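You operate a simulated robot arm through the tools that you are given. There is no shell and no other tool.

You run a simulated robot arm. Do the job below in one go: nothing can be reset, and whatever is moved stays where it is left.

Task
Clean the 25 micron filter at 1.5 bar in the cleaning box.
Fine: cover shut while the air runs; stand the filter back where it was and leave the cover open. Set down upright: what you pick out.

It is judged by the outcome, as a careful person would: the job done as asked, and still so three seconds after it is handed in. It fails if anything else is knocked over, pushed out of place, dropped, spilled or broken. Lids that push on must go on centred and level and be pressed home; caps that screw on are set level and turned clockwise until they are tight.

Robot
A 7-joint arm with a two-finger parallel gripper, fixed in place. Base frame: the origin is at the foot of the arm, x ahead of it, y to its left, z up; the work surface is at about z = 820. Lengths are in mm, angles in degrees, forces in N, time in s.
With the tool pointing down near the work surface it reaches from about 440 to 920 mm from the base axis. Its first joint turns from -115.0 to 115.0 degrees. Payload 3.91 kg.
Tool frame: the origin (TCP) lies between the finger pads and is the grasp point; the fingertips stand 30 mm ahead of it; z points along the fingers, y is the line along which they close. Largest opening 110 mm; finger width 20, thickness 10; the body of the gripper, 48 by 112 mm, starts 55 mm behind the TCP.
Orientation is that of the tool frame in the base frame, as a unit quaternion [x, y, z, w]. With the fingers straight down and closing along the base's y, the tool's x points along the base's -x, its y along +y and its z along -z.

Tools
- The arm moves only by the tool jog_arm. Its argument "plan" is a list of rows, each an object (a shift or turn left out is 0, a gripper value left out holds the last) with "linear": the shift along the base's x, y, z in mm, a list of three; "dr": the turn, a rotation vector about the base's x, y, z in degrees, a list of three; "grip": the opening, from 0 (shut) to 1 (fully open). In form: [{"linear": [tx, ty, tz], "dr": [wx, wy, wz], "grip": grip}, ...]. A call has 1 to 20 rows; each row is the pose to reach, as a shift and turn from the pose commanded when the call began. Rows are played at 5 a second. More than 50 mm and 8.6 degrees between two rows, or a gripper value outside its range, and nothing of the call is played. A pose out of reach is approached as far as the arm can. The call stops where the force on the tool passes 40 N (or 10 N more than at its start, if that is more) or the arm is blocked; 0.2 s more then pass. Each finger travels about 153 mm/s and halts on what it meets, pressing with about 27 N; the grip force reading is that of the motor and also rises with nothing between the fingers. The clock runs only during rows and for 0.2 s after the last one: add rows that repeat a pose to give the fingers time. The reply holds the time, the measured pose of the TCP, the force on the tool along the base axes, the opening and the grip force, in the units named above and with some noise, with the torque about the TCP (base axes, N m) and any sound that the robot's microphone picked up.
- Cameras (640 x 400 px; columns grow to the right, rows downward): "scene" is fixed at [220, 643.9, 1630.7]; the picture's right is [-0.79, -0.61, 0.00], its down [-0.49, 0.64, -0.60] and it looks along [0.36, -0.47, -0.80] (base axes); focal length 343 px, centre (320, 200). "wrist" rides on the gripper at [72, 17, -103] in the tool frame; the picture's right is [-0.23, 0.97, 0.00], its down [-0.76, -0.18, -0.62] and it looks along [-0.61, -0.14, 0.78] (tool axes); focal length 222 px, centre (320, 200).
- camera(camera): a new picture of that camera. It takes no simulated time.
- lift_body(by): slides the trunk up (or, below 0, down) by that many mm; the arm rides with it, the base frame stays. It gives what a move gives, with no picture.
- point_at(camera, pixels): there is no depth. For up to 12 entries [column, row, z] of the newest picture of that camera ("zoom" is the newest enlarged one), the place [x, y] in the base frame at which the ray of that pixel passes the height z, good to about 2 mm, but the place of the scene camera against the robot may be out by one fixed shift of up to 12 mm in any direction. It takes no simulated time.
- zoom(camera, box): a new picture of the part [left, top, right, bottom] of that camera's present view, enlarged. It takes no simulated time.
- finish_job(): hands the job in; it is judged then, once.

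Unless the task says otherwise, let go and move clear before handing in.

The tools are called after "Emit:" by a JSON object that holds its "name" and its "arguments". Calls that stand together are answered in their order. jog_arm: Moves the arm, as the interface text tells. Its arguments: {"type":"object","properties":{"plan":{"type":"array","items":{"type":"object","properties":{"linear":{"type":"array","items":{"type":"number"}},"dr":{"type":"array","items":{"type":"number"}},"grip":{"type":"number"}}}}},"required":["plan"]} The other tools are called the same way: lift_body (by) slides the trunk up or down; camera (camera) takes a picture; point_at (camera, pixels) gives the place at which the rays of pixels pass given heights; zoom (camera, box) takes an enlarged picture of a part of a camera's view; finish_job () hands the job in.

At the start:

```text
time_s: 0.0
eef_pos: [482.1, 275.5, 1190.7]
orientation: [0.0, 1.0, 0.0, 0.0]
force: [-0.5, -1.0, -0.2]
moment: [0.0, -0.03, 0.04]
gripper_width: 109.8
finger_force: 0.0
trunk travel left (down, up): [-800.0, 190.0]
```

scene: 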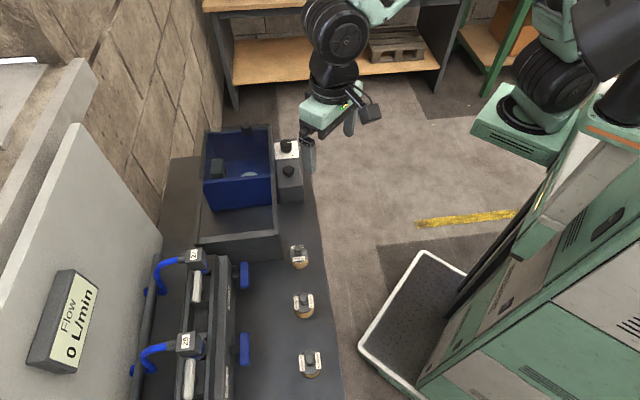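
wrist: 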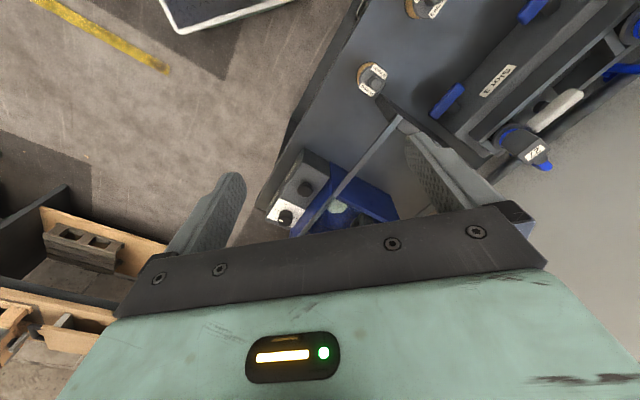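

The scene picture shows a blue box with cover (around 240,165), a control block with knobs (288,165), three small filters at (299,257), (304,304), (311,362), and a flow bench. I zoom in to read everything.

Emit:
{"name": "zoom", "arguments": {"camera": "scene", "box": [180, 110, 340, 210]}}

Emit:
{"name": "zoom", "arguments": {"camera": "scene", "box": [260, 230, 360, 292]}}

Emit:
{"name": "zoom", "arguments": {"camera": "scene", "box": [260, 275, 360, 337]}}

Emit:
{"name": "zoom", "arguments": {"camera": "scene", "box": [260, 338, 360, 400]}}

Emit:
{"name": "zoom", "arguments": {"camera": "scene", "box": [100, 230, 340, 400]}}

```text
4.00 times, centred on (260, 160) of scene
```

zoom: 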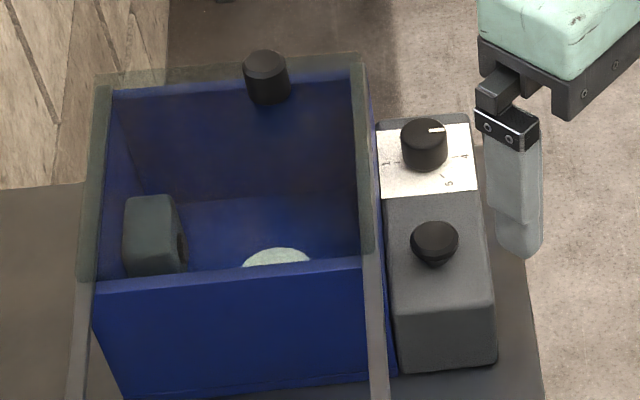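

```text
6.40 times, centred on (310, 261) of scene
```

zoom: 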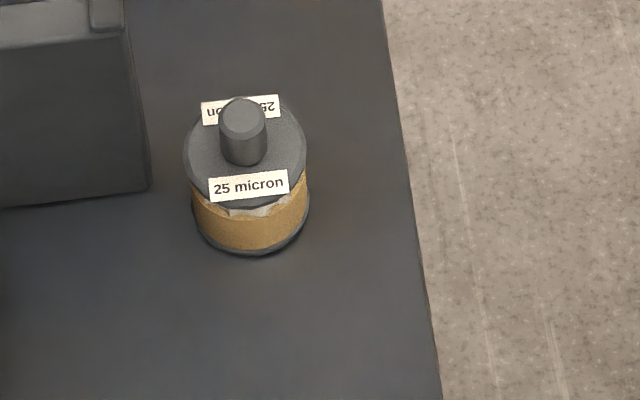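

```text
6.40 times, centred on (310, 306) of scene
```

zoom: 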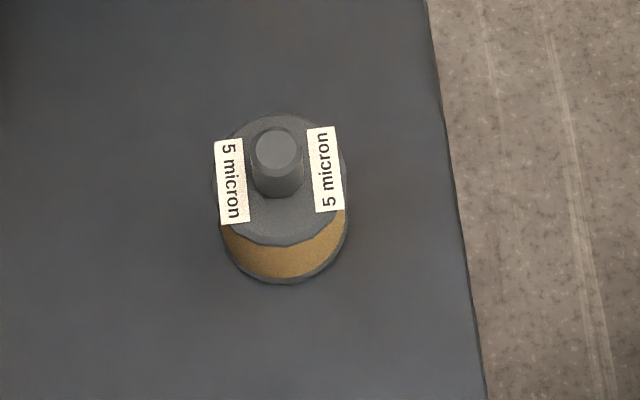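

```text
6.40 times, centred on (310, 369) of scene
```

zoom: 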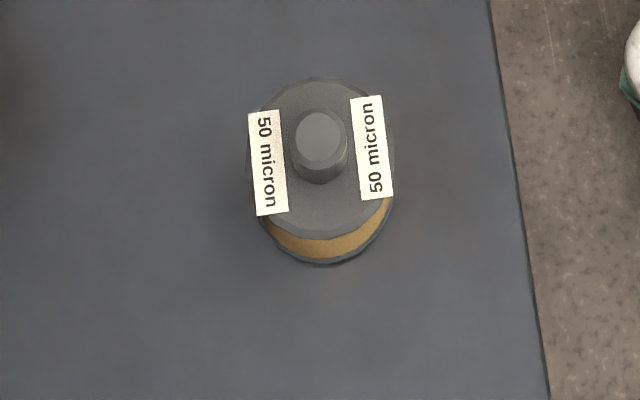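

```text
2.35 times, centred on (220, 315) of scene
```

zoom: 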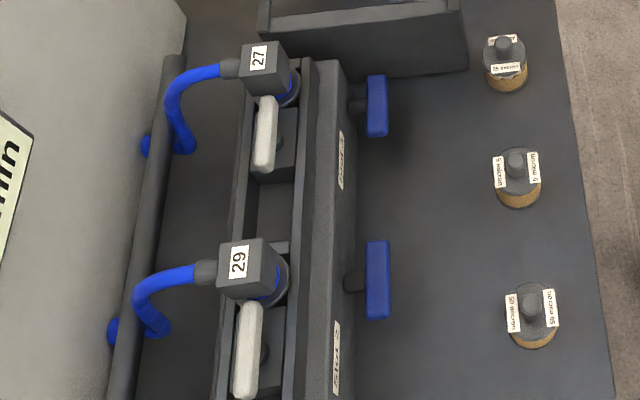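

The 25 micron filter is the one near (299,257). The cleaning box needs a closer look to see how its cover works and what the dial scale says, so I zoom there.

Emit:
{"name": "zoom", "arguments": {"camera": "scene", "box": [180, 110, 300, 270]}}

Emit:
{"name": "zoom", "arguments": {"camera": "scene", "box": [264, 130, 312, 160]}}

Emit:
{"name": "zoom", "arguments": {"camera": "wrist", "box": [250, 60, 450, 240]}}

Emit:
{"name": "zoom", "arguments": {"camera": "scene", "box": [180, 180, 300, 270]}}

```text
2.50 times, centred on (240, 190) of scene
```

zoom: 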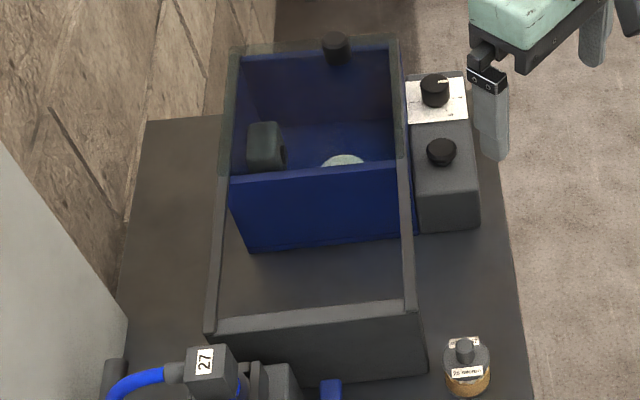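

```text
13.33 times, centred on (288, 145) of scene
```

zoom: 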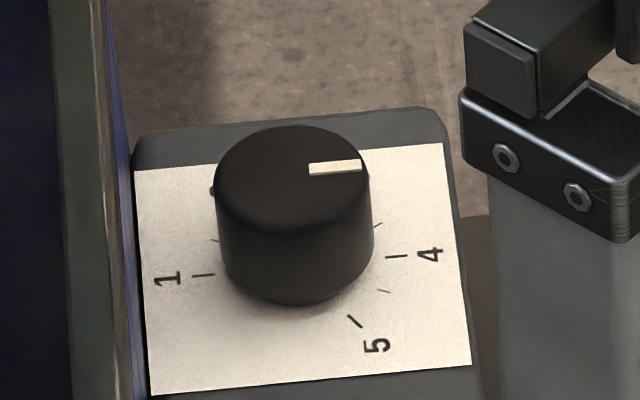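

```text
2.22 times, centred on (350, 150) of wrist
```

zoom: 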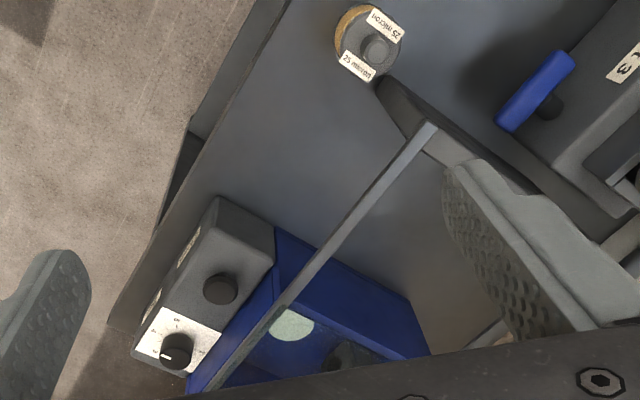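

```text
4.44 times, centred on (240, 225) of scene
```

zoom: 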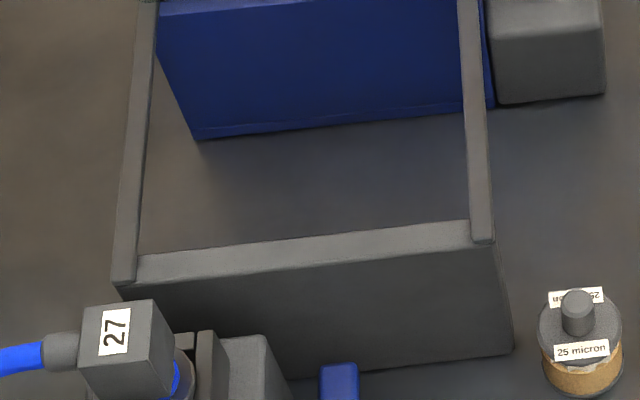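

The box seems to have a clear cover lying on rails with a knob (247,128), and the dial is at (288,146). I measure the places of the key features.

Emit:
{"name": "point_at", "arguments": {"camera": "scene", "pixels": [[299, 265, 820], [298, 249, 870], [304, 314, 820], [311, 373, 820], [287, 200, 820], [275, 204, 820], [278, 256, 820], [203, 260, 820], [212, 208, 820], [302, 200, 820], [272, 190, 820]]}}

Emit:
{"name": "point_at", "arguments": {"camera": "scene", "pixels": [[205, 131, 1000], [271, 124, 1000], [274, 173, 1000], [203, 181, 1000], [279, 232, 1000], [199, 247, 1000], [247, 128, 1000], [288, 146, 920], [289, 170, 920]]}}

```text
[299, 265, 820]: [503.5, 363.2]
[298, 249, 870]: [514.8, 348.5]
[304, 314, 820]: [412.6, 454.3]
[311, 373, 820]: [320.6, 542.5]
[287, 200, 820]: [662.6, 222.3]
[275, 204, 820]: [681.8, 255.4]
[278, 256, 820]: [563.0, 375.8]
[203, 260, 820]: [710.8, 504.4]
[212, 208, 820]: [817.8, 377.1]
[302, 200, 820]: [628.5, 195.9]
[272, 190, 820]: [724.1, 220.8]
```

```text
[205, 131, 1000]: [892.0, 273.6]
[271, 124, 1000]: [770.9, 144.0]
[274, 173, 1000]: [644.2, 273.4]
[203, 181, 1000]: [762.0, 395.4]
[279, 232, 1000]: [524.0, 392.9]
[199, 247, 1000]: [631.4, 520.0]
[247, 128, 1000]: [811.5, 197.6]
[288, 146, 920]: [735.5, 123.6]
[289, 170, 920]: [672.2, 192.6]
```

The station seems to be turned about 45 degrees to the base. I move the arm back from the box and turn the tool 45° to look at the box and its controls with the wrist camera.

Emit:
{"name": "jog_arm", "arguments": {"plan": [{"linear": [14, -30, -5], "dr": [0, 0, 7.5]}, {"linear": [28, -60, -10], "dr": [0, 0, 15]}, {"linear": [41, -90, -20], "dr": [0, 0, 22.5]}, {"linear": [55, -120, -30], "dr": [0, 0, 30]}, {"linear": [69, -150, -40], "dr": [0, 0, 37.5]}, {"linear": [82, -180, -50], "dr": [0, 0, 45]}, {"linear": [82, -180, -50], "dr": [0, 0, 45]}]}}

Emit:
{"name": "camera", "arguments": {"camera": "wrist"}}

Emit:
{"name": "camera", "arguments": {"camera": "scene"}}

```text
time_s: 1.6
eef_pos: [561.8, 97.6, 1137.4]
orientation: [-0.383, 0.924, 0.0, 0.001]
force: [0.9, -0.3, 0.0]
moment: [0.01, 0.02, 0.02]
gripper_width: 109.9
finger_force: 0.0
trunk travel left (down, up): [-800.0, 190.0]
```

```text
taken
```

wrist: 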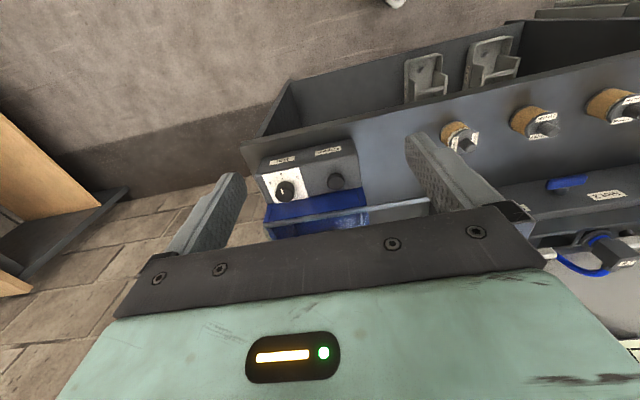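

```text
taken
```

scene: 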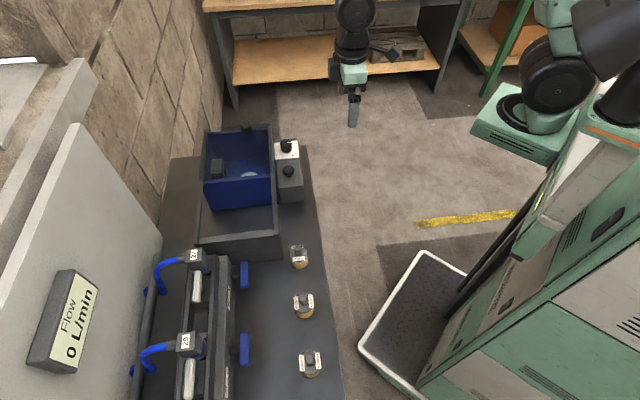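

The wrist view shows the control block at (310,170) with labels on its front. I zoom in on those and the box.

Emit:
{"name": "zoom", "arguments": {"camera": "wrist", "box": [250, 130, 370, 210]}}

Emit:
{"name": "zoom", "arguments": {"camera": "wrist", "box": [380, 20, 560, 130]}}

Emit:
{"name": "zoom", "arguments": {"camera": "wrist", "box": [250, 180, 450, 250]}}

```text
5.00 times, centred on (310, 170) of wrist
```

zoom: 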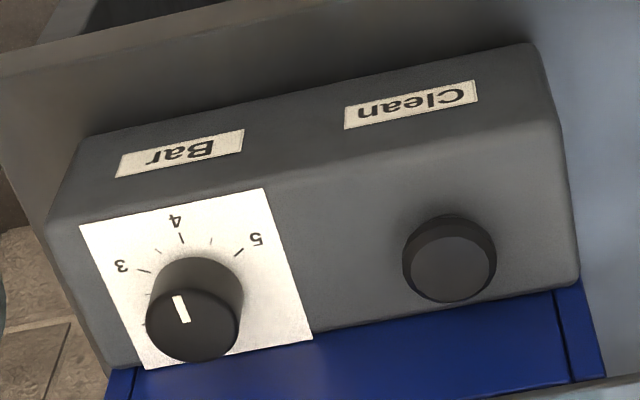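

```text
3.56 times, centred on (470, 75) of wrist
```

zoom: 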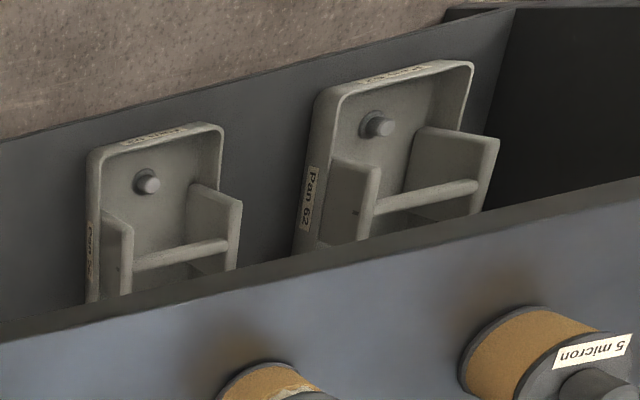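

```text
3.20 times, centred on (350, 215) of wrist
```

zoom: 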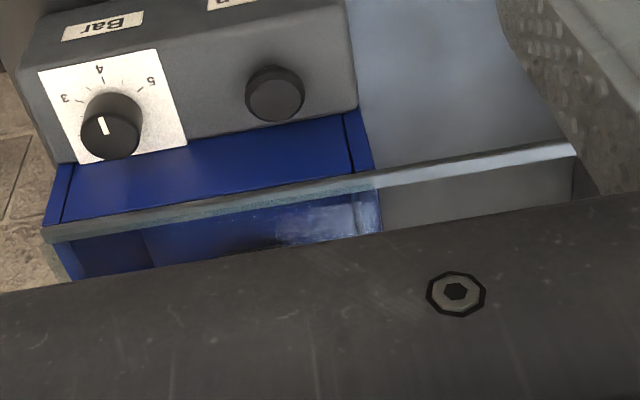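

The block carries a "Bar" dial (pointing to 4) and a "Clean" button. Next I look at the box and cover from the other side, turning the tool to -45°.

Emit:
{"name": "jog_arm", "arguments": {"plan": [{"linear": [10, 23, 0], "dr": [0, 0, -8.2]}, {"linear": [20, 46, 0], "dr": [0, 0, -16.4]}, {"linear": [30, 70, 0], "dr": [0, 0, -24.5]}, {"linear": [40, 94, 0], "dr": [0, 0, -32.7]}, {"linear": [50, 117, 0], "dr": [0, 0, -40.9]}, {"linear": [60, 141, 0], "dr": [0, 0, -49.1]}, {"linear": [70, 164, 0], "dr": [0, 0, -57.3]}, {"linear": [80, 188, 0], "dr": [0, 0, -65.5]}, {"linear": [90, 211, 0], "dr": [0, 0, -73.6]}, {"linear": [100, 235, 0], "dr": [0, 0, -81.8]}, {"linear": [110, 258, 0], "dr": [0, 0, -90]}, {"linear": [110, 258, 0], "dr": [0, 0, -90]}]}}

Emit:
{"name": "camera", "arguments": {"camera": "wrist"}}

Emit:
{"name": "camera", "arguments": {"camera": "scene"}}

```text
time_s: 4.2
eef_pos: [673.4, 354.8, 1139.9]
orientation: [0.383, 0.924, 0.001, 0.0]
force: [0.5, 0.9, 0.1]
moment: [-0.02, 0.02, 0.02]
gripper_width: 110.0
finger_force: 0.1
trunk travel left (down, up): [-800.0, 190.0]
```

```text
taken
```

wrist: 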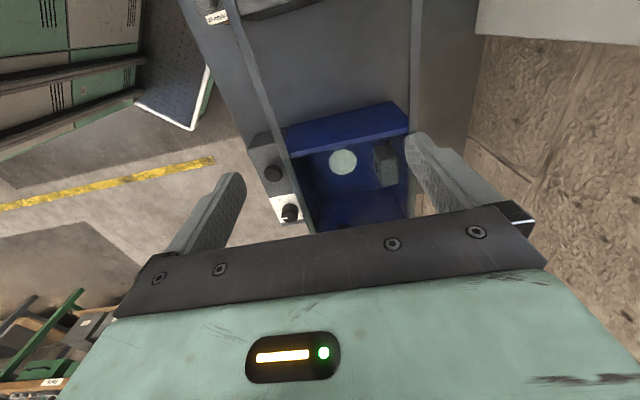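

```text
taken
```

scene: 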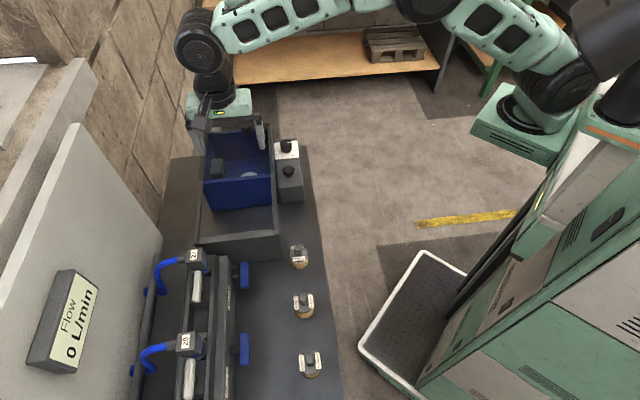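

The box interior is seen at (350,165) in the wrist picture. I zoom there to see whether the clear cover lies on the box and how the knob sits.

Emit:
{"name": "zoom", "arguments": {"camera": "wrist", "box": [240, 90, 440, 240]}}

Emit:
{"name": "zoom", "arguments": {"camera": "scene", "box": [195, 110, 285, 200]}}

Emit:
{"name": "zoom", "arguments": {"camera": "wrist", "box": [180, 0, 500, 130]}}

```text
2.67 times, centred on (340, 165) of wrist
```

zoom: 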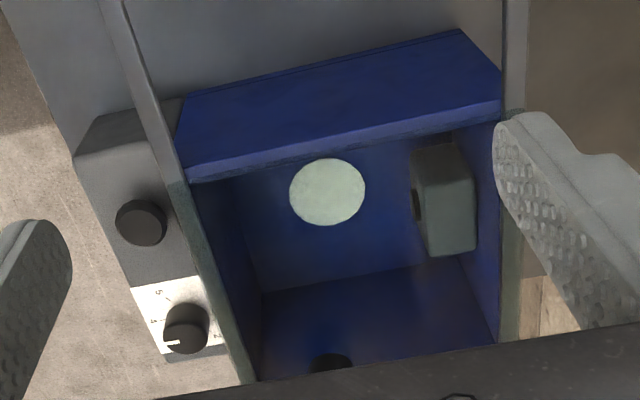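

```text
4.44 times, centred on (240, 155) of scene
```

zoom: 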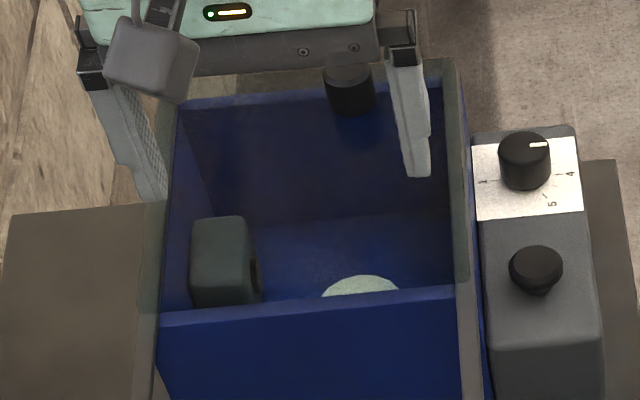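

```text
2.00 times, centred on (340, 65) of wrist
```

zoom: 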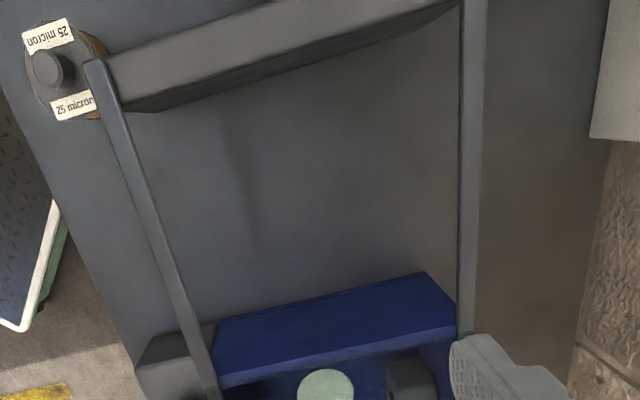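

The clear cover lies over the box (the rails are tinted up to the front wall), with its knob at the far end (scene 246,127; wrist 345,226). I triangulate knob, rails, dial, button and filter from both cameras.

Emit:
{"name": "point_at", "arguments": {"camera": "wrist", "pixels": [[344.5, 225.5, 920], [344.5, 225.5, 980], [289.5, 213, 900], [289.5, 213, 960], [272.5, 173, 900], [272.5, 173, 960], [343, 162, 830], [287, 158, 950], [409, 133, 950]]}}

Emit:
{"name": "point_at", "arguments": {"camera": "scene", "pixels": [[246.5, 127, 920], [246.5, 127, 980], [286, 143, 900], [286, 143, 960], [288.5, 169.5, 900], [288.5, 169.5, 960], [249, 176, 830], [274, 173.5, 950], [203.5, 181, 950]]}}

```text
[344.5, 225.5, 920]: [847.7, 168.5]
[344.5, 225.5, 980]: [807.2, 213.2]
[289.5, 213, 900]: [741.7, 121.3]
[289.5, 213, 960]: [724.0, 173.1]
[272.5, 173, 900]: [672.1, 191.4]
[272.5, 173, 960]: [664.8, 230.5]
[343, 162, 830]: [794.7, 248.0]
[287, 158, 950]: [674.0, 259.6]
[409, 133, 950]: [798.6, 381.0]
```

```text
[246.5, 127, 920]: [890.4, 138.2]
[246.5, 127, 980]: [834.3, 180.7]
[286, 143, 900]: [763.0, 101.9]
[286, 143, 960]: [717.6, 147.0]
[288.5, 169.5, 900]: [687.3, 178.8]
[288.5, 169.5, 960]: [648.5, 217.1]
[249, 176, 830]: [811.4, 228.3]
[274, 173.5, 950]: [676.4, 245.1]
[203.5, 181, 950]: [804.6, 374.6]
```

Both cameras look the same way from here, so depth is poor; I move the wrist over the box for a second view of the knob, dial, button and cover.

Emit:
{"name": "jog_arm", "arguments": {"plan": [{"linear": [32, -23, 0]}, {"linear": [64, -46, 0]}, {"linear": [97, -70, 0]}, {"linear": [97, -70, 0]}]}}

Emit:
{"name": "camera", "arguments": {"camera": "wrist"}}

Emit:
{"name": "zoom", "arguments": {"camera": "wrist", "box": [220, 20, 460, 220]}}

```text
time_s: 5.2
eef_pos: [769.9, 284.7, 1139.4]
orientation: [0.383, 0.924, 0.0, 0.0]
force: [-0.2, 0.1, -0.2]
moment: [0.04, -0.03, -0.02]
gripper_width: 110.3
finger_force: 0.1
trunk travel left (down, up): [-800.0, 190.0]
```

```text
taken
```

wrist: 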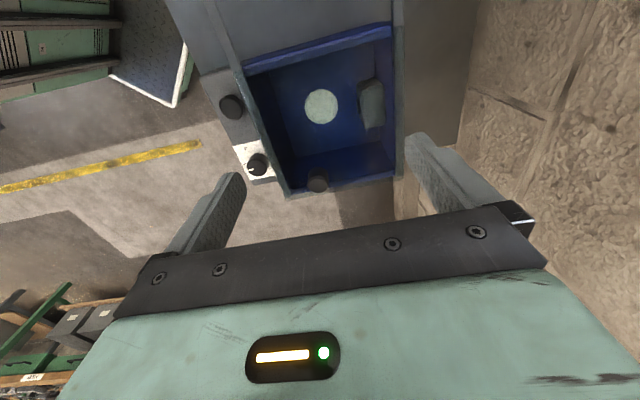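

```text
2.00 times, centred on (340, 120) of wrist
```

zoom: 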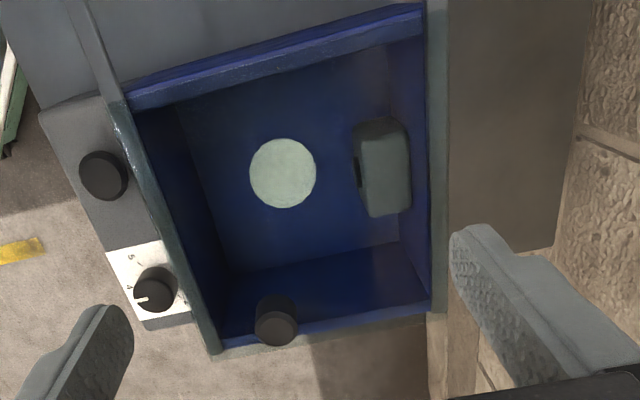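

The knob on the cover is now at (318,181), the dial at (258,165) and the button at (232,107). I measure them from here and zoom in.

Emit:
{"name": "point_at", "arguments": {"camera": "wrist", "pixels": [[318.5, 181, 920], [318.5, 181, 980], [257, 165, 900], [257, 165, 960], [231.5, 107, 900], [231.5, 107, 960], [321, 106.5, 830], [244, 72, 950], [391, 25, 950], [289, 196, 950], [397, 175, 950]]}}

Emit:
{"name": "zoom", "arguments": {"camera": "wrist", "box": [220, 135, 300, 195]}}

Emit:
{"name": "zoom", "arguments": {"camera": "wrist", "box": [280, 140, 400, 210]}}

Emit:
{"name": "zoom", "arguments": {"camera": "wrist", "box": [180, 10, 420, 140]}}

```text
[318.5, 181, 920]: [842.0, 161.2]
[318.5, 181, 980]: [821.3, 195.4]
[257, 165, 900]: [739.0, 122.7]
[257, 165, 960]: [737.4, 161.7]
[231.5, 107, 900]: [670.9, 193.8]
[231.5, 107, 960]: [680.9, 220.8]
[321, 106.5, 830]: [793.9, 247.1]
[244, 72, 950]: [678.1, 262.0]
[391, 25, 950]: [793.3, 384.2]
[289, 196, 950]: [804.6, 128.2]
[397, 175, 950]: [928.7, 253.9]
```

```text
6.67 times, centred on (260, 165) of wrist
```

zoom: 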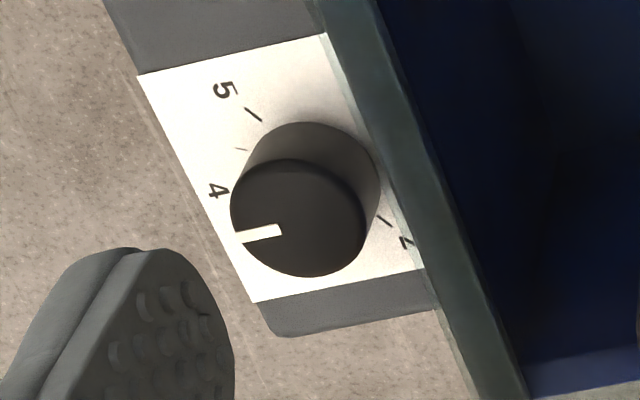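

```text
5.33 times, centred on (340, 175) of wrist
```

zoom: 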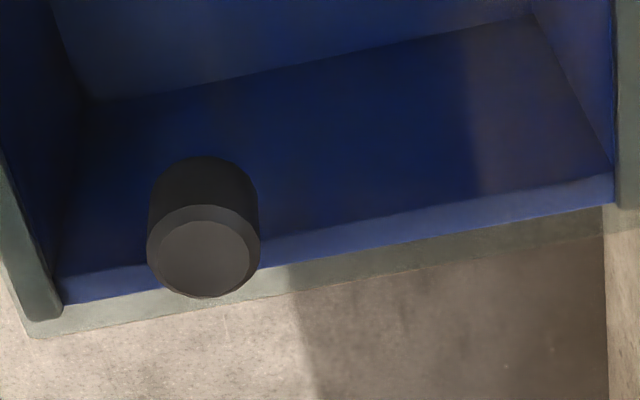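

```text
2.67 times, centred on (300, 75) of wrist
```

zoom: 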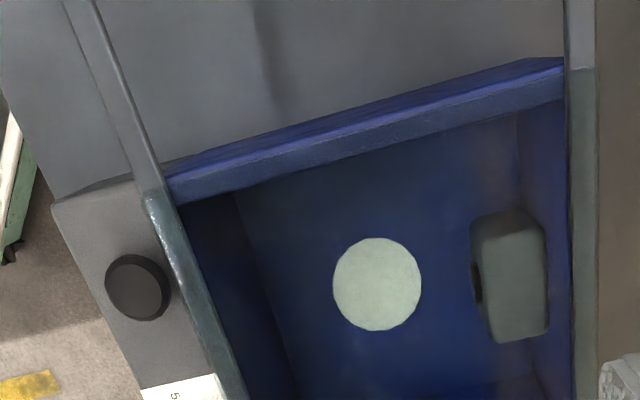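

The rails run along the 45° line and the cover can slide about 185 mm towards the filters. I turn to +45° and hover above the cover knob to measure it precisely.

Emit:
{"name": "jog_arm", "arguments": {"plan": [{"linear": [5, -9, -4], "dr": [0, 0, 8.2]}, {"linear": [10, -17, -8], "dr": [0, 0, 16.4]}, {"linear": [15, -26, -14], "dr": [0, 0, 24.5]}, {"linear": [20, -35, -20], "dr": [0, 0, 32.7]}, {"linear": [25, -43, -28], "dr": [0, 0, 40.9]}, {"linear": [30, -52, -36], "dr": [0, 0, 49.1]}, {"linear": [35, -60, -44], "dr": [0, 0, 57.3]}, {"linear": [40, -69, -52], "dr": [0, 0, 65.5]}, {"linear": [45, -78, -60], "dr": [0, 0, 73.6]}, {"linear": [50, -86, -68], "dr": [0, 0, 81.8]}, {"linear": [55, -95, -75], "dr": [0, 0, 90]}, {"linear": [55, -95, -75], "dr": [0, 0, 90]}]}}

Emit:
{"name": "camera", "arguments": {"camera": "wrist"}}

Emit:
{"name": "camera", "arguments": {"camera": "scene"}}

```text
time_s: 7.8
eef_pos: [825.2, 189.3, 1065.6]
orientation: [-0.383, 0.924, 0.0, 0.001]
force: [-1.0, -0.2, -0.8]
moment: [0.03, 0.04, 0.02]
gripper_width: 109.9
finger_force: 0.0
trunk travel left (down, up): [-800.0, 190.0]
```

```text
taken
```

wrist: 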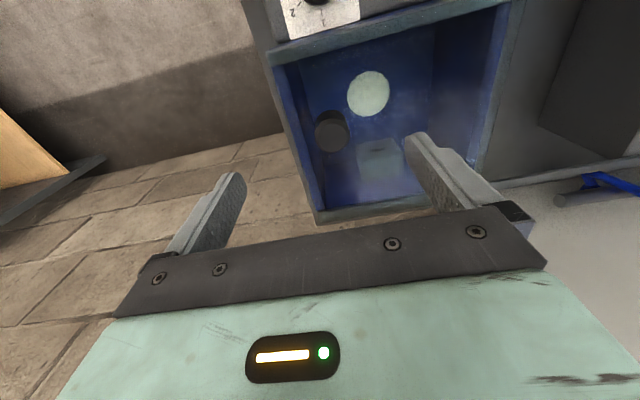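

```text
taken
```

scene: 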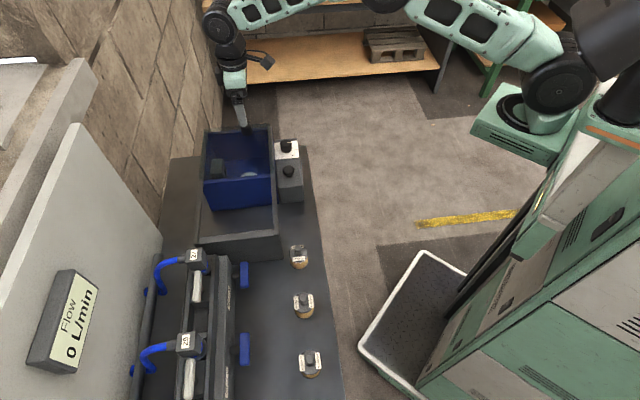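

Emit:
{"name": "zoom", "arguments": {"camera": "wrist", "box": [260, 0, 520, 220]}}

Emit:
{"name": "zoom", "arguments": {"camera": "wrist", "box": [300, 95, 380, 165]}}

Emit:
{"name": "point_at", "arguments": {"camera": "wrist", "pixels": [[330.5, 132, 920], [330.5, 132, 980], [368, 93, 830], [272, 57, 950], [318, 218, 950], [510, 2, 950]]}}

```text
1.82 times, centred on (390, 110) of wrist
```

zoom: 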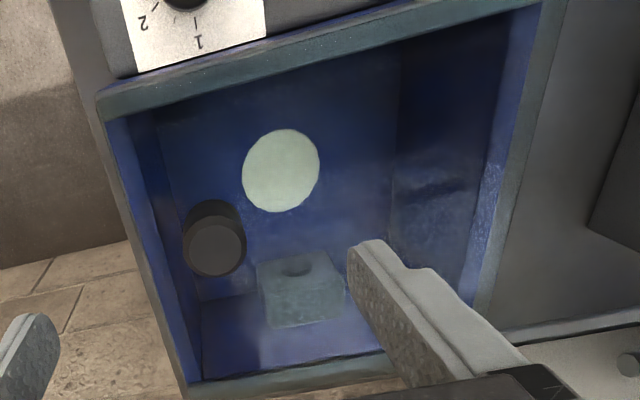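

```text
5.71 times, centred on (340, 130) of wrist
```

zoom: 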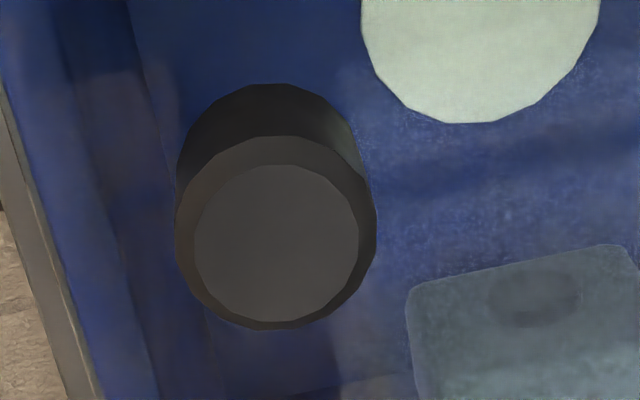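

```text
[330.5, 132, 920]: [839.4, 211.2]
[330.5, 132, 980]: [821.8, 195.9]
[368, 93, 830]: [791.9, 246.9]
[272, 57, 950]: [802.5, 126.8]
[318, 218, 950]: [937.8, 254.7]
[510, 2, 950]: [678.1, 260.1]
```

The knob top's centre is nearer to (332,137) in this picture; I re-measure it.

Emit:
{"name": "point_at", "arguments": {"camera": "wrist", "pixels": [[332.1, 137, 940], [332.1, 137, 960], [332.1, 137, 980], [332.1, 137, 1000], [331.5, 118, 945], [331.5, 118, 960]]}}

```text
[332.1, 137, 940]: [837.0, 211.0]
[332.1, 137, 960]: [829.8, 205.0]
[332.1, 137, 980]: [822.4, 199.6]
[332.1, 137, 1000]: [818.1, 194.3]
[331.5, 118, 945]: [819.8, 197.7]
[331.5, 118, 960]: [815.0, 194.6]
```

The cover knob's top sits at about (820,196,992), 28 mm across, cover at about z=955-960. I lower to TCP z≈1000 with open fingers straddling it and check.

Emit:
{"name": "jog_arm", "arguments": {"plan": [{"linear": [-5, 7, 0]}, {"linear": [-5, 7, -22]}, {"linear": [-5, 7, -44]}, {"linear": [-5, 7, -64]}, {"linear": [-5, 7, -64]}]}}

Emit:
{"name": "camera", "arguments": {"camera": "wrist"}}

Emit:
{"name": "zoom", "arguments": {"camera": "scene", "box": [195, 90, 305, 160]}}

```text
time_s: 9.0
eef_pos: [820.0, 195.8, 1001.0]
orientation: [-0.382, 0.924, 0.0, 0.0]
force: [0.9, 0.3, -0.1]
moment: [0.02, 0.01, -0.03]
gripper_width: 110.2
finger_force: 0.1
trunk travel left (down, up): [-800.0, 190.0]
```

```text
taken
```

wrist: 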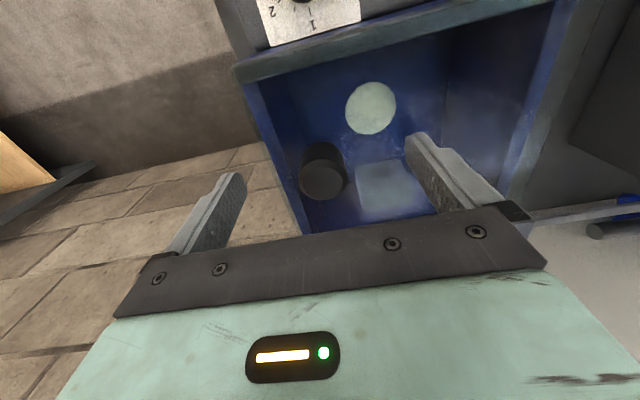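

```text
5.71 times, centred on (250, 125) of scene
```

zoom: 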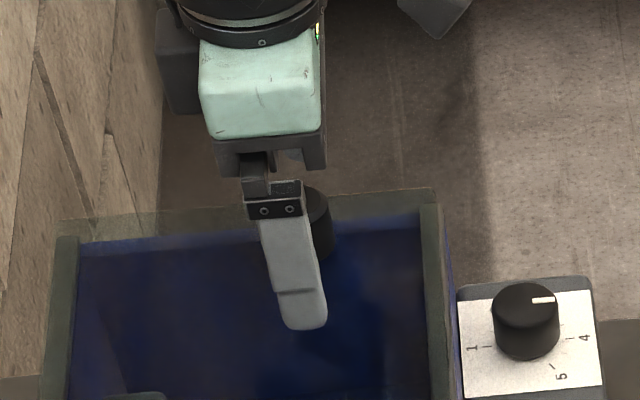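

The knob top lies at (324,182), right between the fingers as expected. I lower 4 mm more and close on it.

Emit:
{"name": "jog_arm", "arguments": {"plan": [{"linear": [0, 0, -4]}, {"linear": [0, 0, -4], "grip": 0.15}, {"linear": [0, 0, -4], "grip": 0.15}, {"linear": [0, 0, -4], "grip": 0.15}, {"linear": [0, 0, -4], "grip": 0.15}]}}

Emit:
{"name": "camera", "arguments": {"camera": "wrist"}}

```text
time_s: 10.2
eef_pos: [820.2, 198.7, 996.7]
orientation: [-0.383, 0.924, 0.0, 0.0]
force: [-6.0, 4.8, 0.9]
moment: [-0.41, -0.33, 0.12]
gripper_width: 29.9
finger_force: 45.5
trunk travel left (down, up): [-800.0, 190.0]
```

```text
taken
```

wrist: 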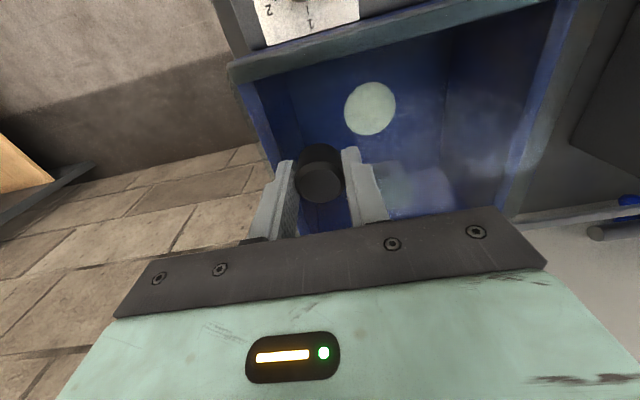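

The knob is held (29.9 mm). I slide the cover 40 mm along the rails towards the filters and watch the force.

Emit:
{"name": "jog_arm", "arguments": {"plan": [{"linear": [-7.1, 7.1, 0]}, {"linear": [-14.1, 14.1, 0]}, {"linear": [-21.2, 21.2, 0]}, {"linear": [-28.3, 28.3, 0]}, {"linear": [-28.3, 28.3, 0]}]}}

Emit:
{"name": "zoom", "arguments": {"camera": "scene", "box": [180, 100, 300, 270]}}

Emit:
{"name": "camera", "arguments": {"camera": "wrist"}}

```text
time_s: 11.4
eef_pos: [791.7, 225.2, 997.2]
orientation: [-0.383, 0.924, 0.0, 0.0]
force: [3.3, 3.1, -3.2]
moment: [0.1, -0.94, -0.12]
gripper_width: 29.7
finger_force: 45.2
trunk travel left (down, up): [-800.0, 190.0]
```

```text
2.35 times, centred on (240, 185) of scene
```

zoom: 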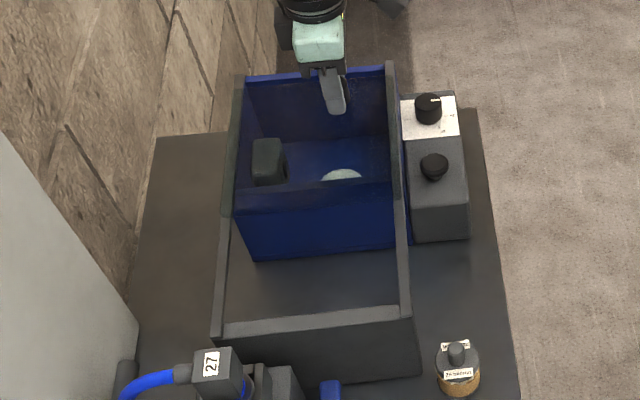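

```text
taken
```

wrist: 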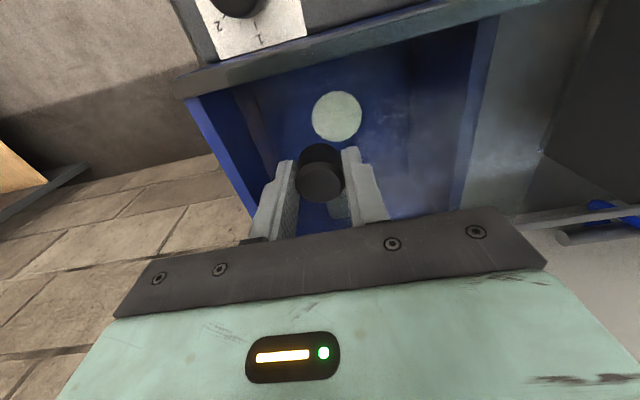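

The cover slides freely. I carry on another 130 mm in the same direction.

Emit:
{"name": "jog_arm", "arguments": {"plan": [{"linear": [-9.2, 9.2, 0]}, {"linear": [-18.4, 18.4, 0]}, {"linear": [-27.6, 27.6, 0]}, {"linear": [-36.8, 36.8, 0]}, {"linear": [-46, 46, 0]}, {"linear": [-55.2, 55.2, 0]}, {"linear": [-64.4, 64.4, 0]}, {"linear": [-73.6, 73.6, 0]}, {"linear": [-82.8, 82.8, 0]}, {"linear": [-91.9, 91.9, 0]}, {"linear": [-91.9, 91.9, 0]}]}}

Emit:
{"name": "zoom", "arguments": {"camera": "scene", "box": [180, 100, 300, 270]}}

Emit:
{"name": "camera", "arguments": {"camera": "wrist"}}

```text
time_s: 13.8
eef_pos: [700.7, 316.7, 998.0]
orientation: [-0.382, 0.924, 0.0, -0.001]
force: [1.9, 2.0, -7.9]
moment: [0.07, -1.03, 0.01]
gripper_width: 29.8
finger_force: 44.9
trunk travel left (down, up): [-800.0, 190.0]
```

```text
2.35 times, centred on (240, 185) of scene
```

zoom: 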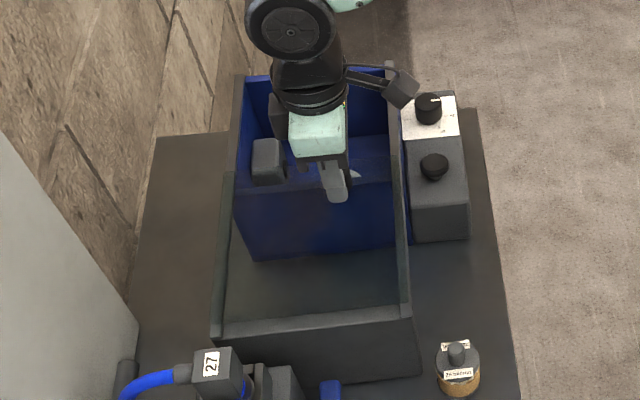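

```text
taken
```

wrist: 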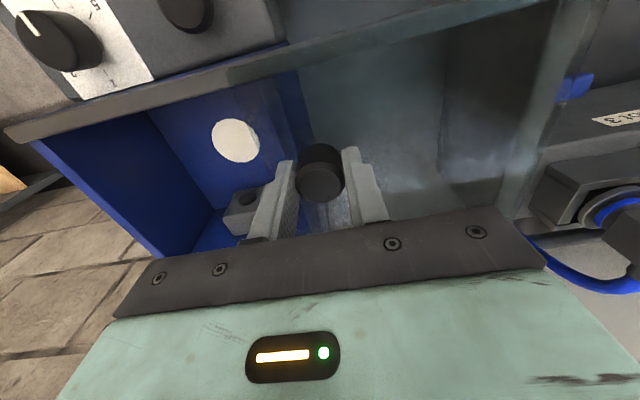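

The cover is about 168 mm open and the downward pull grew a little (-7.9 N), so I ease 1.5 mm down and go on slowly towards the end of travel.

Emit:
{"name": "jog_arm", "arguments": {"plan": [{"linear": [-2.1, 2.1, -1]}, {"linear": [-4.2, 4.2, -1.5]}, {"linear": [-6.4, 6.4, -1.5]}, {"linear": [-8.5, 8.5, -1.5]}, {"linear": [-10.6, 10.6, -1.5]}, {"linear": [-10.6, 10.6, -1.5]}]}}

Emit:
{"name": "camera", "arguments": {"camera": "wrist"}}

```text
time_s: 15.2
eef_pos: [693.9, 324.1, 996.7]
orientation: [-0.381, 0.925, -0.001, 0.003]
force: [24.5, -16.7, 22.1]
moment: [-0.42, 0.74, 0.0]
gripper_width: 29.8
finger_force: 45.1
trunk travel left (down, up): [-800.0, 190.0]
```

```text
taken
```

wrist: 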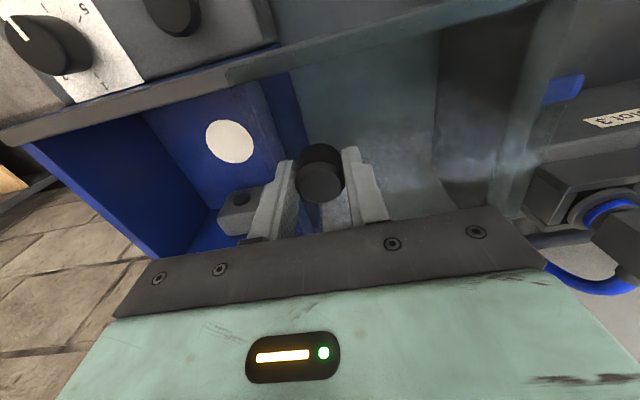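

The cover met its end stop (about 30 N, 178 mm of travel), so it is fully open. I relieve the push, release the knob and rise.

Emit:
{"name": "jog_arm", "arguments": {"plan": [{"linear": [2.5, -2.5, 1]}, {"linear": [2.5, -2.5, 1], "grip": 0.15}, {"linear": [2.5, -2.5, 1], "grip": 0.6}, {"linear": [2.5, -2.5, 1], "grip": 0.6}, {"linear": [2.5, -2.5, 1], "grip": 0.6}, {"linear": [2.5, -2.5, 30], "grip": 0.6}, {"linear": [2.5, -2.5, 70], "grip": 0.6}, {"linear": [2.5, -2.5, 100], "grip": 1.0}, {"linear": [2.5, -2.5, 100], "grip": 1.0}]}}

Emit:
{"name": "camera", "arguments": {"camera": "wrist"}}

Emit:
{"name": "camera", "arguments": {"camera": "scene"}}

```text
time_s: 17.2
eef_pos: [690.1, 324.0, 1096.8]
orientation: [-0.383, 0.924, -0.001, 0.0]
force: [0.5, 1.1, 0.0]
moment: [-0.01, 0.02, 0.0]
gripper_width: 110.1
finger_force: 0.0
trunk travel left (down, up): [-800.0, 190.0]
```

```text
taken
```

wrist: 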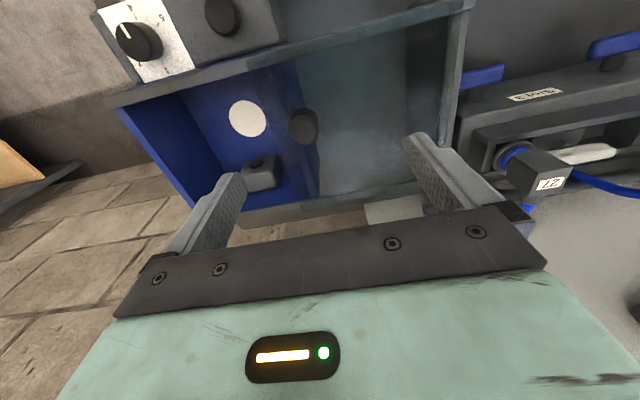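

```text
taken
```

scene: 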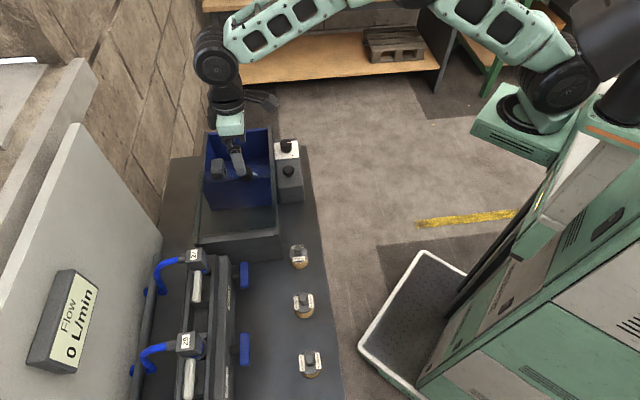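

The cover stays open and nothing else moved. Now I go over to the 25 micron filter near (505,360) and hover above it.

Emit:
{"name": "jog_arm", "arguments": {"plan": [{"linear": [-40, 8, 0]}, {"linear": [-80, 16, 0]}, {"linear": [-120, 24, 0]}, {"linear": [-160, 32, -20]}, {"linear": [-188, 41, -50]}, {"linear": [-188, 41, -87]}, {"linear": [-188, 41, -87]}]}}

Emit:
{"name": "camera", "arguments": {"camera": "wrist"}}

Emit:
{"name": "camera", "arguments": {"camera": "scene"}}

```text
time_s: 18.8
eef_pos: [503.8, 365.9, 1006.4]
orientation: [-0.383, 0.924, 0.0, 0.001]
force: [0.3, 0.4, -0.2]
moment: [-0.01, 0.01, 0.04]
gripper_width: 110.0
finger_force: 0.1
trunk travel left (down, up): [-800.0, 190.0]
```

```text
taken
```

wrist: 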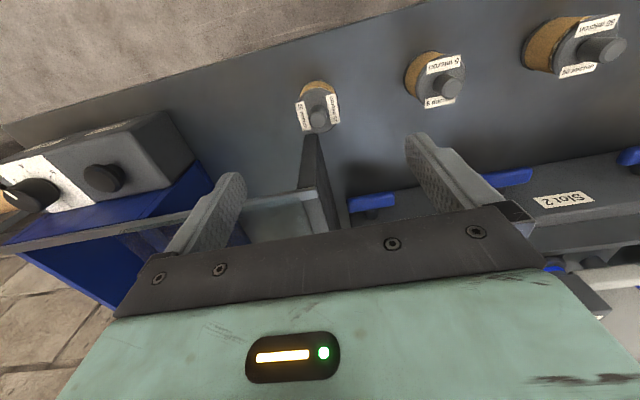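

```text
taken
```

scene: 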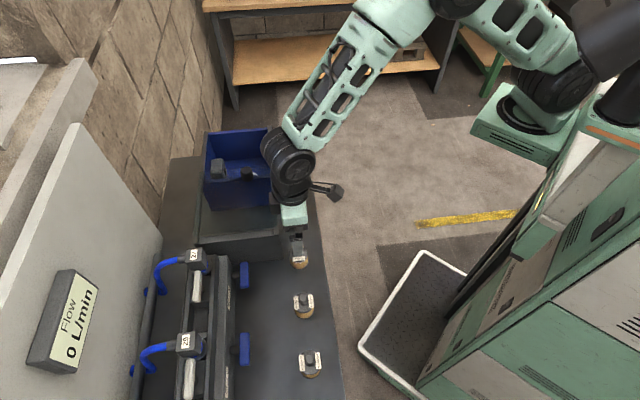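

Emit:
{"name": "zoom", "arguments": {"camera": "wrist", "box": [280, 70, 360, 150]}}

Emit:
{"name": "point_at", "arguments": {"camera": "wrist", "pixels": [[318, 118, 860], [318, 118, 880], [318, 118, 900], [318, 105, 865]]}}

```text
5.00 times, centred on (320, 110) of wrist
```

zoom: 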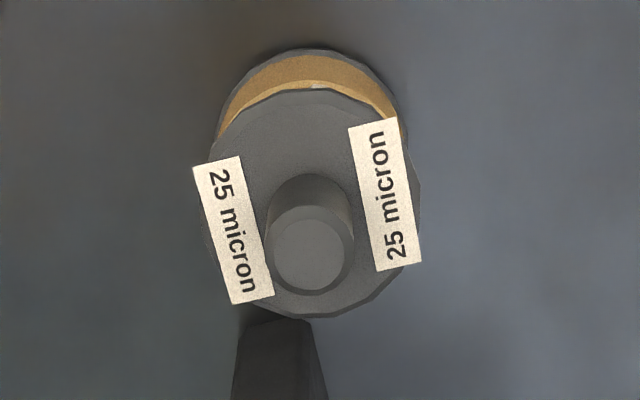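

```text
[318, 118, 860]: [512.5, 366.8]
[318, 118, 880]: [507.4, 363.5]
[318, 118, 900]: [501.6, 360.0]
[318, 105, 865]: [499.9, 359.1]
```

The stem top's centre is at (318,120.6) and the flange's at (319,110.6) in the wrist picture. I query both at several heights to find the filter's axis.

Emit:
{"name": "point_at", "arguments": {"camera": "wrist", "pixels": [[318, 120.6, 870], [318, 120.6, 880], [318, 120.6, 890], [318, 120.6, 900], [318.8, 110.6, 845], [318.8, 110.6, 855], [318.8, 110.6, 865], [318.8, 110.6, 875]]}}

Emit:
{"name": "zoom", "arguments": {"camera": "scene", "box": [270, 230, 330, 280]}}

```text
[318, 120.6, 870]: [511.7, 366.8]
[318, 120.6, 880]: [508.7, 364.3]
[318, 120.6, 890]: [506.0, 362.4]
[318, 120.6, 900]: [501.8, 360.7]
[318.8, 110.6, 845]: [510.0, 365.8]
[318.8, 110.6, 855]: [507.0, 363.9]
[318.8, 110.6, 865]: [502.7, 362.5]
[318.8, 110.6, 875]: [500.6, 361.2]
```

```text
8.00 times, centred on (300, 255) of scene
```

zoom: 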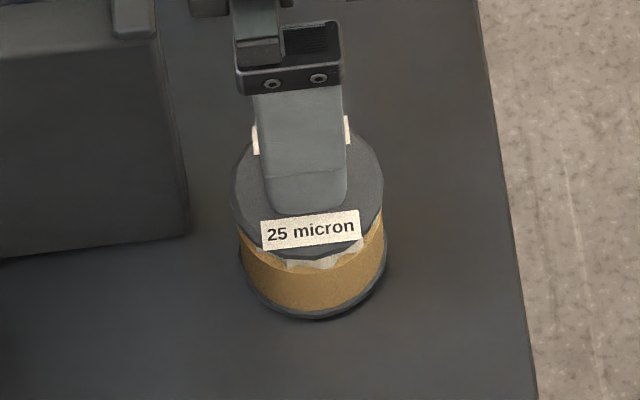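

The filter's axis is near (507,364), stem top about z 885, flange top about 855. I descend to TCP z≈903 around the stem with the fingers partly open and check.

Emit:
{"name": "jog_arm", "arguments": {"plan": [{"linear": [3, -2, 0], "grip": 0.6}, {"linear": [3, -2, -30], "grip": 0.6}, {"linear": [3, -2, -60], "grip": 0.6}, {"linear": [3, -2, -85], "grip": 0.6}, {"linear": [3, -2, -105], "grip": 0.6}, {"linear": [3, -2, -105], "grip": 0.6}]}}

Emit:
{"name": "camera", "arguments": {"camera": "wrist"}}

Emit:
{"name": "zoom", "arguments": {"camera": "wrist", "box": [240, 120, 400, 240]}}

Emit:
{"name": "zoom", "arguments": {"camera": "scene", "box": [270, 230, 330, 280]}}

```text
time_s: 20.2
eef_pos: [507.9, 365.5, 902.2]
orientation: [-0.382, 0.924, 0.0, 0.0]
force: [0.3, 0.5, -0.6]
moment: [-0.01, 0.03, 0.0]
gripper_width: 66.1
finger_force: 0.0
trunk travel left (down, up): [-800.0, 190.0]
```

```text
taken
```

wrist: 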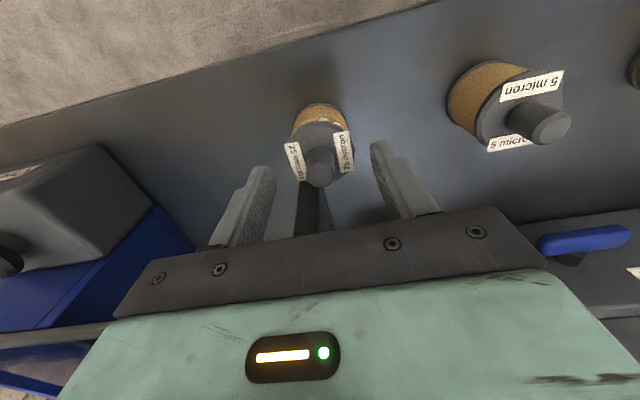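

```text
3.33 times, centred on (320, 180) of wrist
```

zoom: 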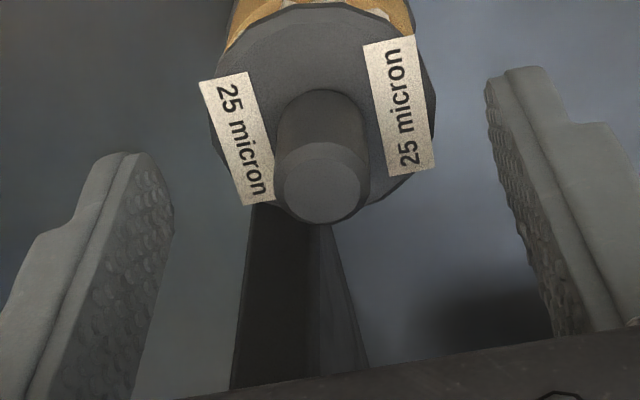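

```text
8.00 times, centred on (300, 255) of scene
```

zoom: 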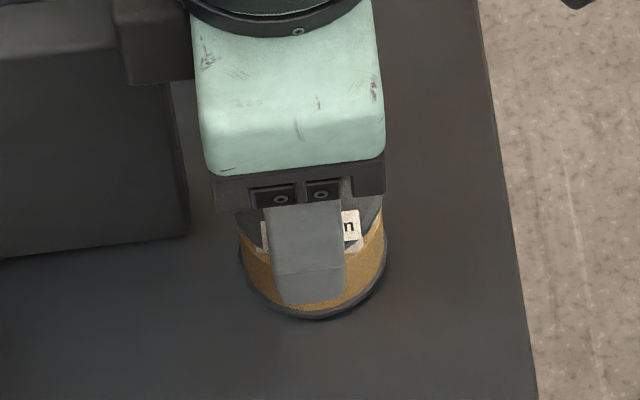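

The stem is centred between the fingers (320.7,175.5 → top at z≈887). I lower 9 mm and grip it.

Emit:
{"name": "jog_arm", "arguments": {"plan": [{"linear": [0, 0, -5], "grip": 0.6}, {"linear": [0, 0, -9], "grip": 0.6}, {"linear": [0, 0, -9], "grip": 0.1}, {"linear": [0, 0, -9], "grip": 0.05}, {"linear": [0, 0, -9], "grip": 0.05}, {"linear": [0, 0, -9], "grip": 0.05}]}}

Emit:
{"name": "zoom", "arguments": {"camera": "wrist", "box": [240, 80, 400, 240]}}

```text
time_s: 21.6
eef_pos: [508.4, 364.0, 893.5]
orientation: [-0.382, 0.924, 0.0, 0.001]
force: [-1.3, 0.4, 2.5]
moment: [-0.03, -0.02, 0.01]
gripper_width: 46.7
finger_force: 26.8
trunk travel left (down, up): [-800.0, 190.0]
```

```text
2.50 times, centred on (320, 160) of wrist
```

zoom: 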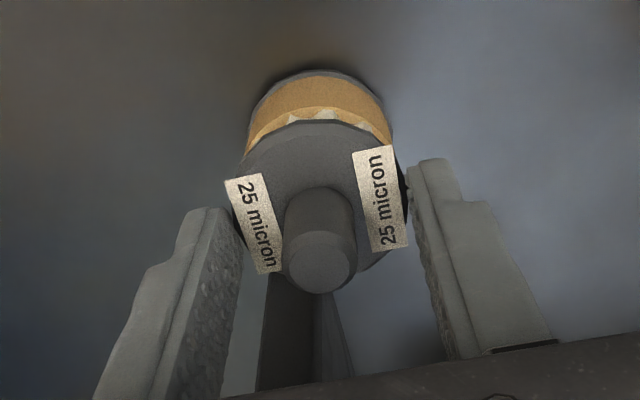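

The width of 46.7 mm shows the fingertips caught the flange, not the stem. I reopen, rise 7 mm and close again on the stem.

Emit:
{"name": "jog_arm", "arguments": {"plan": [{"linear": [0, 0, 0], "grip": 0.6}, {"linear": [0, 0, 0], "grip": 0.6}, {"linear": [0, 0, 4], "grip": 0.6}, {"linear": [0, 0, 8], "grip": 0.6}, {"linear": [0, 0, 8], "grip": 0.6}, {"linear": [0, 0, 8], "grip": 0.05}, {"linear": [0, 0, 8], "grip": 0.05}, {"linear": [0, 0, 8], "grip": 0.05}, {"linear": [0, 0, 8], "grip": 0.05}]}}

Emit:
{"name": "zoom", "arguments": {"camera": "wrist", "box": [240, 80, 400, 240]}}

```text
time_s: 23.6
eef_pos: [507.6, 363.5, 903.1]
orientation: [-0.383, 0.924, 0.0, -0.001]
force: [-0.1, 0.5, 0.0]
moment: [0.02, 0.03, -0.03]
gripper_width: 16.8
finger_force: 27.2
trunk travel left (down, up): [-800.0, 190.0]
```

```text
2.50 times, centred on (320, 160) of wrist
```

zoom: 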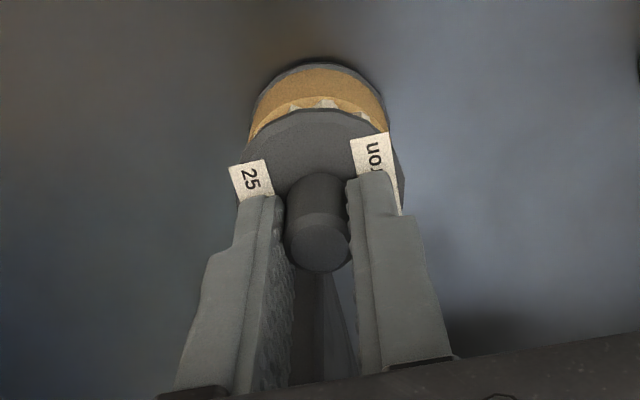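

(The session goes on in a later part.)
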